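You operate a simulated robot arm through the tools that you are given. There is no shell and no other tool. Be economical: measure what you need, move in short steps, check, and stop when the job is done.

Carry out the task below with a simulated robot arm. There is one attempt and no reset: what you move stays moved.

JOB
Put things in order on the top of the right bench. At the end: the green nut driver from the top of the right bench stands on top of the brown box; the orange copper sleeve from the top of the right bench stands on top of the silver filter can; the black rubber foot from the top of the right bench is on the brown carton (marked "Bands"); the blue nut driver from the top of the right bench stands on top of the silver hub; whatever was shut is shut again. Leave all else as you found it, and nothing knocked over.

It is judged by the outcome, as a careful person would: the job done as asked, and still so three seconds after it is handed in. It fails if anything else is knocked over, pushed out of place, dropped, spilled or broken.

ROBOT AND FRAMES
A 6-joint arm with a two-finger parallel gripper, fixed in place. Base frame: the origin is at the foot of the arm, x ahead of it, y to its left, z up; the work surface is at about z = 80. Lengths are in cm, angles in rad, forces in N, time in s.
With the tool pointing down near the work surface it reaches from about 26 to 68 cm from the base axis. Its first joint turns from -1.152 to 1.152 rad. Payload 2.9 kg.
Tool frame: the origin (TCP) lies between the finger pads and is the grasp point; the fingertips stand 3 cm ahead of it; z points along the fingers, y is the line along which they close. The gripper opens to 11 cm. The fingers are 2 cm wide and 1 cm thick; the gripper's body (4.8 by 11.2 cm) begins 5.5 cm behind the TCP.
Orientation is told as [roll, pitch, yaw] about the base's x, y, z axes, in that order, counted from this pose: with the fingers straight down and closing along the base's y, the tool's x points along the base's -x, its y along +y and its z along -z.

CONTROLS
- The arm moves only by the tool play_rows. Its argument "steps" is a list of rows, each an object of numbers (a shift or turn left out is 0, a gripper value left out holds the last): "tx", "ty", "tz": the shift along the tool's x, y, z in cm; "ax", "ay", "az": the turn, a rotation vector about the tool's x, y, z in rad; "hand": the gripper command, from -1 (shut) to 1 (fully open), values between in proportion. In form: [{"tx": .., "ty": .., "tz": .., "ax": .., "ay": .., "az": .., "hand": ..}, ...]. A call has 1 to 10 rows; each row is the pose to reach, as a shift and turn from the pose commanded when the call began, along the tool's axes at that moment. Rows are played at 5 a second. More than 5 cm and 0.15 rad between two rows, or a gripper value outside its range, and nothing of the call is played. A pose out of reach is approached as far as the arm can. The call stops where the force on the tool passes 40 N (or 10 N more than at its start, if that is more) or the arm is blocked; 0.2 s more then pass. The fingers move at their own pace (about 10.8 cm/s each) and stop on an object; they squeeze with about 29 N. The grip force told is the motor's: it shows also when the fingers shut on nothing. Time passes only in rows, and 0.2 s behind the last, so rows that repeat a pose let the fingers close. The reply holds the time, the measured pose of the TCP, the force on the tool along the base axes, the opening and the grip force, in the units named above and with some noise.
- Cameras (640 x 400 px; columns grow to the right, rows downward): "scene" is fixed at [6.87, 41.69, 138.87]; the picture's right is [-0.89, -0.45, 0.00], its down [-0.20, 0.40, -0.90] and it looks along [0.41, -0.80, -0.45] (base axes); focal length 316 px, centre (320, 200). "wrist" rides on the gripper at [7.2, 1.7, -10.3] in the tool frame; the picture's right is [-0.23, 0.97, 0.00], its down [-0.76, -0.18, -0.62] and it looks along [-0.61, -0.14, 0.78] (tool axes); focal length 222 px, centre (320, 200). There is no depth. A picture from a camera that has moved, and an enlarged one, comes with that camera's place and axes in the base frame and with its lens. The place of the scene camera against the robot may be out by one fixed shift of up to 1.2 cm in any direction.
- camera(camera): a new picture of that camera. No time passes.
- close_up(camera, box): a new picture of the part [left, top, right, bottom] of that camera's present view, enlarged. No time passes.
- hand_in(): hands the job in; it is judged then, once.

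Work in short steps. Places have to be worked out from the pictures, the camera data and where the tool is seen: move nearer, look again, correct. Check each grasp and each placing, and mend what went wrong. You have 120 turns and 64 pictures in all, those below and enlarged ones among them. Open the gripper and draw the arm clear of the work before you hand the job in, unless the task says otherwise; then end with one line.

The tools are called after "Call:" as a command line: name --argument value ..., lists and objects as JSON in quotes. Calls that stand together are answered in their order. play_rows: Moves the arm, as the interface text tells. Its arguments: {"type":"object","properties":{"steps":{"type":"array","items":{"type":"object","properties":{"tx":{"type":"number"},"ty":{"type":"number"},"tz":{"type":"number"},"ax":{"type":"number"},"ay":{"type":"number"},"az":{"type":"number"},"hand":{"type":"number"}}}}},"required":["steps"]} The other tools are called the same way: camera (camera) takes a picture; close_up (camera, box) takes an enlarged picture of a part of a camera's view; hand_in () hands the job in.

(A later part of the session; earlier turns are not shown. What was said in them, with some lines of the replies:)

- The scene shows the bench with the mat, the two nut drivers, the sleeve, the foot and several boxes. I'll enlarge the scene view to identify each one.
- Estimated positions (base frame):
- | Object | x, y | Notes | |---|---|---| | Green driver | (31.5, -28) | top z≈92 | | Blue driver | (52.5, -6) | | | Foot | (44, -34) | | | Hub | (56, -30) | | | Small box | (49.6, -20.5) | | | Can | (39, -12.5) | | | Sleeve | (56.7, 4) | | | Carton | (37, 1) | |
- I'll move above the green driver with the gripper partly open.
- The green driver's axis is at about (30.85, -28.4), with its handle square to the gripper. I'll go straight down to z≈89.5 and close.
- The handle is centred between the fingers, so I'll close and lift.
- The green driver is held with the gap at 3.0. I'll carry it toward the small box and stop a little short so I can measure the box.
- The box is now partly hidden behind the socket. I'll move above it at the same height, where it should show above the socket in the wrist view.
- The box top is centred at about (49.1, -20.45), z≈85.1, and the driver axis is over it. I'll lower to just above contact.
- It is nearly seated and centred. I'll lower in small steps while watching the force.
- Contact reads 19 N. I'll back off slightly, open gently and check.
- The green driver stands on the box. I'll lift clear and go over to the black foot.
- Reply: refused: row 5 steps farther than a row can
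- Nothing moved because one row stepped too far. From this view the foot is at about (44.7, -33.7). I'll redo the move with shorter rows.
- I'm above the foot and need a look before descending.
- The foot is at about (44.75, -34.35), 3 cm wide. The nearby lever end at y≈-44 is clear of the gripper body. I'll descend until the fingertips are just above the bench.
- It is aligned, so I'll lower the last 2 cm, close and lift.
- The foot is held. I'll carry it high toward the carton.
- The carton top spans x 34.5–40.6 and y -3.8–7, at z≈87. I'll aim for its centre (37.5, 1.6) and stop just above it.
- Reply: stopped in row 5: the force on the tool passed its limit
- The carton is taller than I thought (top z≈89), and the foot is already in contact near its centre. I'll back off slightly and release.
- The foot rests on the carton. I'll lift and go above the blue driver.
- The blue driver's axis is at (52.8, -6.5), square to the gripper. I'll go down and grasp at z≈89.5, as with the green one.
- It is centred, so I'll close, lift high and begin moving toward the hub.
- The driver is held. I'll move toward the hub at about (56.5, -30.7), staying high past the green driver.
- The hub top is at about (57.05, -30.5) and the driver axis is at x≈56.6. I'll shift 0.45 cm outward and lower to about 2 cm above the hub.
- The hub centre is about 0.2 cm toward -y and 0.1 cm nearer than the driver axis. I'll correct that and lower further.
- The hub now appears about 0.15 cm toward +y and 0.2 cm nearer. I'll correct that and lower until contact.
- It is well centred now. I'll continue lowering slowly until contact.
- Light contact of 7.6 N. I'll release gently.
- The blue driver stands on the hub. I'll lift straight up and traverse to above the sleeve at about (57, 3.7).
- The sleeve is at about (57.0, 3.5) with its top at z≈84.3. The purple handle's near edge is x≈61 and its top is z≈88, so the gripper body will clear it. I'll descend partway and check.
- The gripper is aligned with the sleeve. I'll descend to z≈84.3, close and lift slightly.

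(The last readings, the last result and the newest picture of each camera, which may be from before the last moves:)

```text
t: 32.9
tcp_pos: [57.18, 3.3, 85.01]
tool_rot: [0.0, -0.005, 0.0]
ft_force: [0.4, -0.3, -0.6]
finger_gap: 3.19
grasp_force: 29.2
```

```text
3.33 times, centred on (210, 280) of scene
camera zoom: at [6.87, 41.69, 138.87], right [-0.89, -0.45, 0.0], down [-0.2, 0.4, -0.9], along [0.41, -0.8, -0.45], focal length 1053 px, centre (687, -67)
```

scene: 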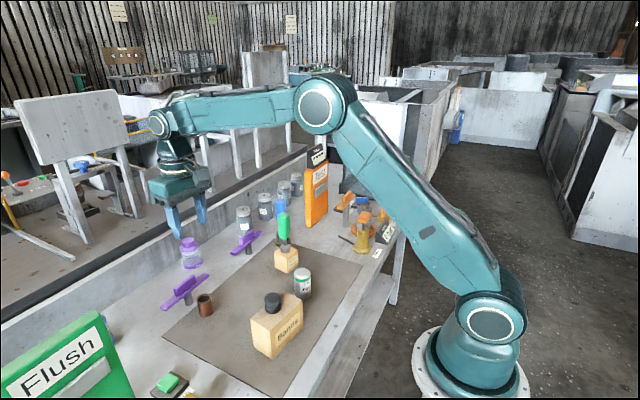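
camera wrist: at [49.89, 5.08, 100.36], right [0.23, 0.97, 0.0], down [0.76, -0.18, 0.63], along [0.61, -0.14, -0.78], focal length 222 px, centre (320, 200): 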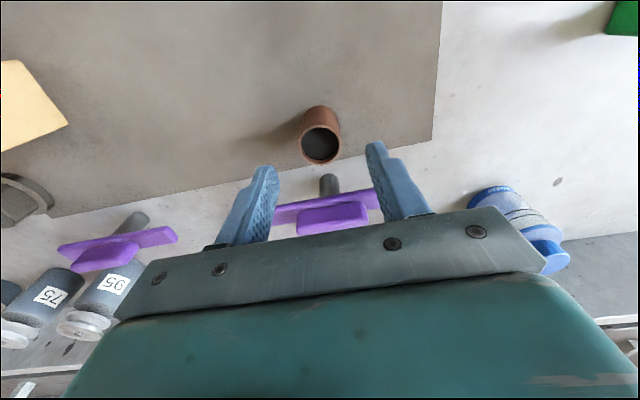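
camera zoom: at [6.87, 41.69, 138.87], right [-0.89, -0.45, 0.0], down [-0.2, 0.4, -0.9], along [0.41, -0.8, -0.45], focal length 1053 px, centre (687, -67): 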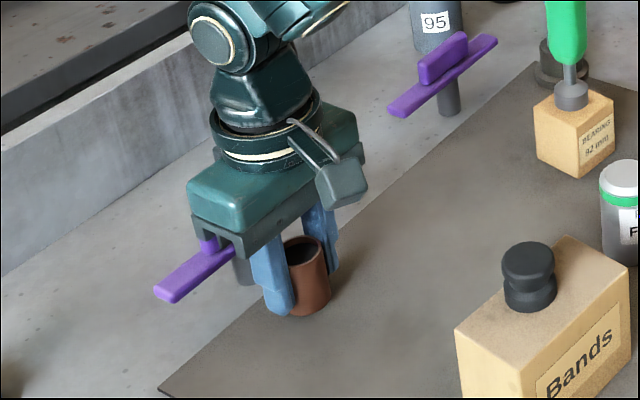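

The sleeve is held with the gap at 3.2. I'll lift to z≈104 and move toward the can.

Call:
play_rows --steps '[{"tz": -4.5}, {"tz": -9}, {"tz": -13.5}, {"tz": -18}, {"tz": -18, "tx": 3, "ty": -3.5}, {"tz": -18, "tx": 6, "ty": -7}, {"tz": -18, "tx": 9, "ty": -10.5}, {"tz": -18, "tx": 12, "ty": -13.5}, {"tz": -18, "tx": 15.5, "ty": -16}, {"tz": -18, "tx": 18, "ty": -16}]'

Call:
camera --camera "wrist"

Call:
close_up --camera "wrist" --box '[260, 40, 420, 140]'

```text
t: 35.0
tcp_pos: [39.19, -12.46, 102.88]
tool_rot: [-0.001, -0.005, 0.0]
ft_force: [0.2, 0.4, -1.3]
finger_gap: 3.2
grasp_force: 29.1
```

```text
19 pictures are left
camera wrist: at [31.79, -10.88, 113.13], right [0.23, 0.97, 0.0], down [0.76, -0.18, 0.63], along [0.61, -0.14, -0.78], focal length 222 px, centre (320, 200)
```

wrist: 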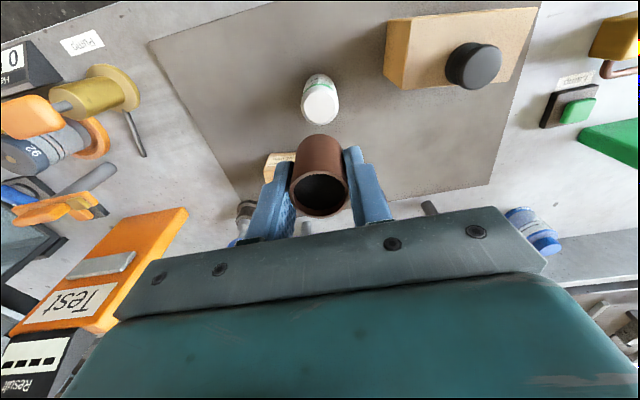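

```text
4.00 times, centred on (340, 90) of wrist
camera zoom: at [31.79, -10.88, 113.13], right [0.23, 0.97, 0.0], down [0.76, -0.18, 0.63], along [0.61, -0.14, -0.78], focal length 888 px, centre (240, 640)
```

zoom: 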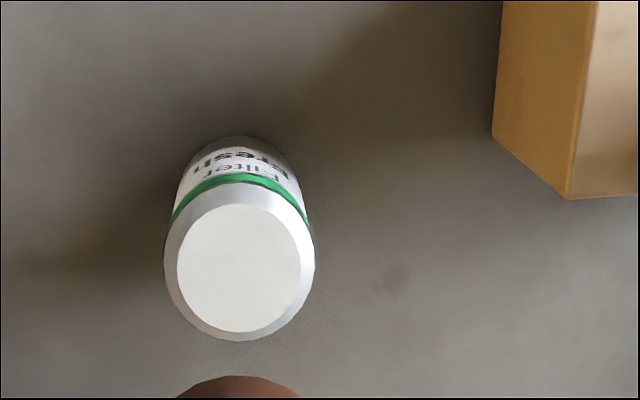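

The can's flat top is centred at (39.15, -12.55), z≈87, and the sleeve is already over it. I'll lower to about 1 cm above.

Call:
play_rows --steps '[{"tz": 4.5}, {"tz": 8.5}, {"tz": 10.3}, {"tz": 10.3}]'

Call:
close_up --camera "wrist" --box '[260, 90, 380, 190]'

Call:
close_up --camera "scene" --box '[250, 230, 350, 310]'

```text
t: 36.0
tcp_pos: [39.17, -12.55, 92.55]
tool_rot: [0.0, -0.006, 0.001]
ft_force: [0.5, 0.0, -0.5]
finger_gap: 3.21
grasp_force: 29.5
```

```text
4.00 times, centred on (320, 140) of wrist
camera zoom: at [31.81, -10.93, 102.85], right [0.23, 0.97, 0.0], down [0.76, -0.18, 0.63], along [0.61, -0.14, -0.78], focal length 888 px, centre (320, 440)
```

zoom: 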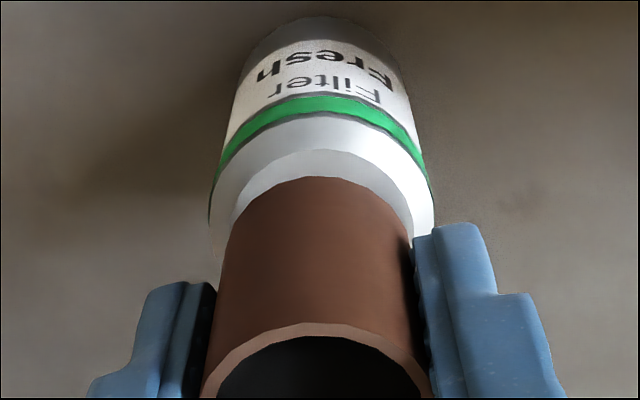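

```text
5.00 times, centred on (300, 270) of scene
camera zoom: at [6.87, 41.69, 138.87], right [-0.89, -0.45, 0.0], down [-0.2, 0.4, -0.9], along [0.41, -0.8, -0.45], focal length 1580 px, centre (420, -150)
```

zoom: 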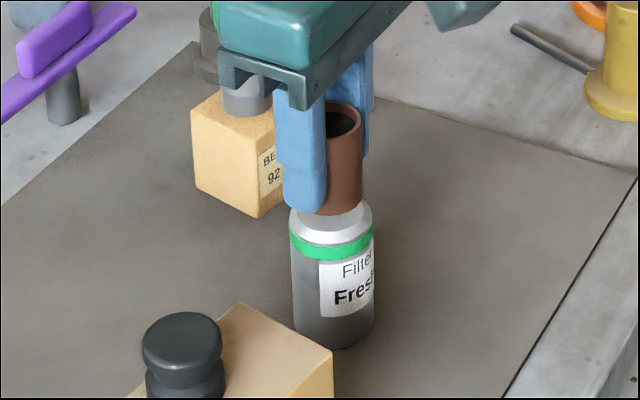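

The alignment is good. I'll lower slowly until contact.

Call:
play_rows --steps '[{"tz": 0.3}, {"tz": 0.6}, {"tz": 0.8}, {"tz": 0.9}]'

```text
t: 37.0
tcp_pos: [39.03, -12.54, 91.68]
tool_rot: [-0.001, -0.005, -0.001]
ft_force: [0.3, 0.2, 2.3]
finger_gap: 3.17
grasp_force: 28.8
```

Call:
play_rows --steps '[{"tz": 0.1}, {"tz": 0.2}]'

Call:
close_up --camera "wrist" --box '[260, 90, 380, 190]'

```text
t: 37.6
tcp_pos: [39.2, -12.56, 91.59]
tool_rot: [-0.001, -0.006, 0.001]
ft_force: [-4.5, -0.3, 18.8]
finger_gap: 3.18
grasp_force: 28.7
```

```text
4.00 times, centred on (320, 140) of wrist
camera zoom: at [31.81, -10.9, 101.82], right [0.23, 0.97, 0.0], down [0.76, -0.18, 0.63], along [0.61, -0.14, -0.78], focal length 888 px, centre (320, 440)
```

zoom: 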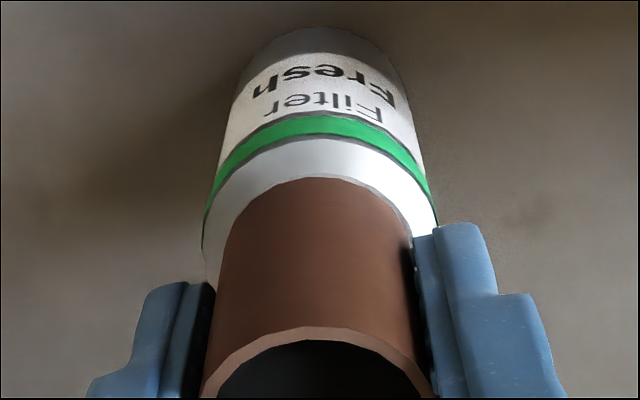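

The sleeve is seated flush and centred on the can at 19 N. I'll relieve slightly and release.

Call:
play_rows --steps '[{"tz": -0.1}, {"tz": -0.1, "hand": -0.3}, {"tz": -0.1, "hand": -0.15}, {"tz": -0.1, "hand": 0}, {"tz": -0.1, "hand": 0}]'

Call:
close_up --camera "wrist" --box '[220, 70, 420, 220]'

```text
t: 38.9
tcp_pos: [39.16, -12.57, 91.68]
tool_rot: [0.001, -0.002, 0.002]
ft_force: [0.9, 0.0, -0.4]
finger_gap: 5.51
grasp_force: 0.1
```

```text
2.67 times, centred on (320, 145) of wrist
camera zoom: at [31.78, -10.89, 101.85], right [0.23, 0.97, 0.0], down [0.76, -0.18, 0.63], along [0.61, -0.14, -0.78], focal length 592 px, centre (320, 347)
```

zoom: 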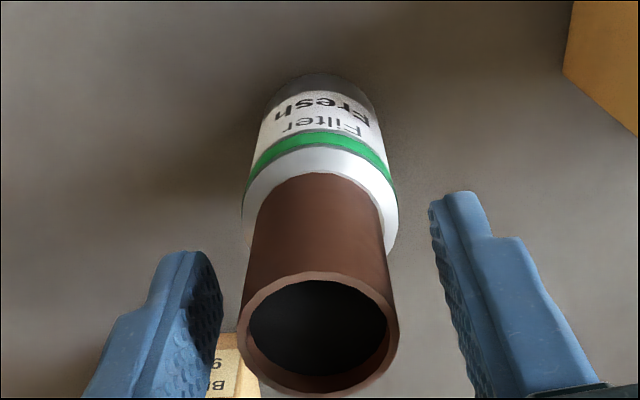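

The sleeve stands free. I'll rise straight up, then draw back and check everything.

Call:
play_rows --steps '[{"tz": -4.5}, {"tz": -9}, {"tz": -13.5}, {"tz": -18}, {"tz": -22}, {"tz": -22, "tx": 4}, {"tz": -22, "tx": 4}]'

Call:
camera --camera "scene"

Call:
close_up --camera "scene" --box '[160, 180, 360, 370]'

Call:
camera --camera "wrist"

```text
t: 40.5
tcp_pos: [35.04, -12.51, 113.72]
tool_rot: [0.001, -0.005, 0.0]
ft_force: [-1.4, -0.2, 0.3]
finger_gap: 5.49
grasp_force: 0.2
```

```text
13 pictures are left
```

scene: 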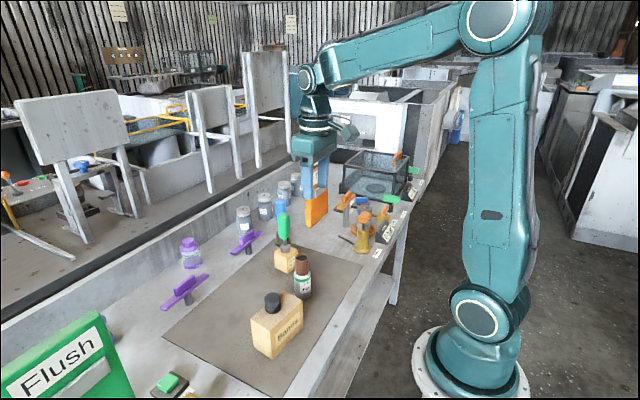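

```text
2.11 times, centred on (260, 275) of scene
camera zoom: at [6.87, 41.69, 138.87], right [-0.89, -0.45, 0.0], down [-0.2, 0.4, -0.9], along [0.41, -0.8, -0.45], focal length 665 px, centre (446, 42)
```

zoom: 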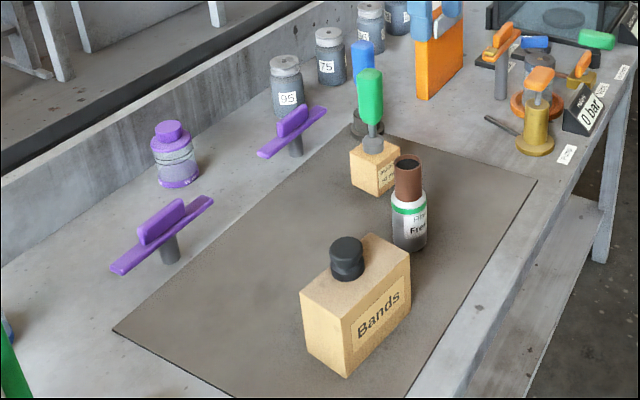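

```text
11 pictures are left
camera wrist: at [27.65, -10.91, 124.01], right [0.23, 0.97, 0.0], down [0.76, -0.18, 0.63], along [0.61, -0.14, -0.78], focal length 222 px, centre (320, 200)
```

wrist: 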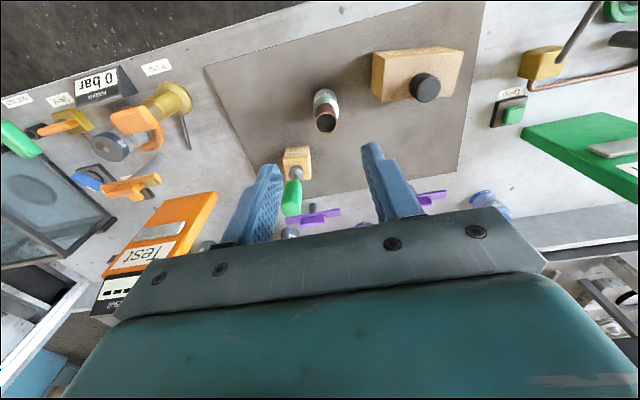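

All four objects stand where they were asked to, nothing else has moved, and nothing needed opening or shutting. I'll open the gripper fully, then hand in.

Call:
play_rows --steps '[{"hand": 1}, {"hand": 1}, {"hand": 1}]'

Call:
hand_in

```text
t: 41.2
tcp_pos: [35.07, -12.46, 113.66]
tool_rot: [-0.001, -0.003, -0.001]
ft_force: [0.3, 0.6, -0.4]
finger_gap: 11.0
grasp_force: 0.0
```

```text
The job is handed in.
```

The job is handed in: the green driver is on the brown box, the copper sleeve on the filter can, the rubber foot on the "Bands" carton and the blue driver on the hub, with nothing else seen to have moved and nothing opened.
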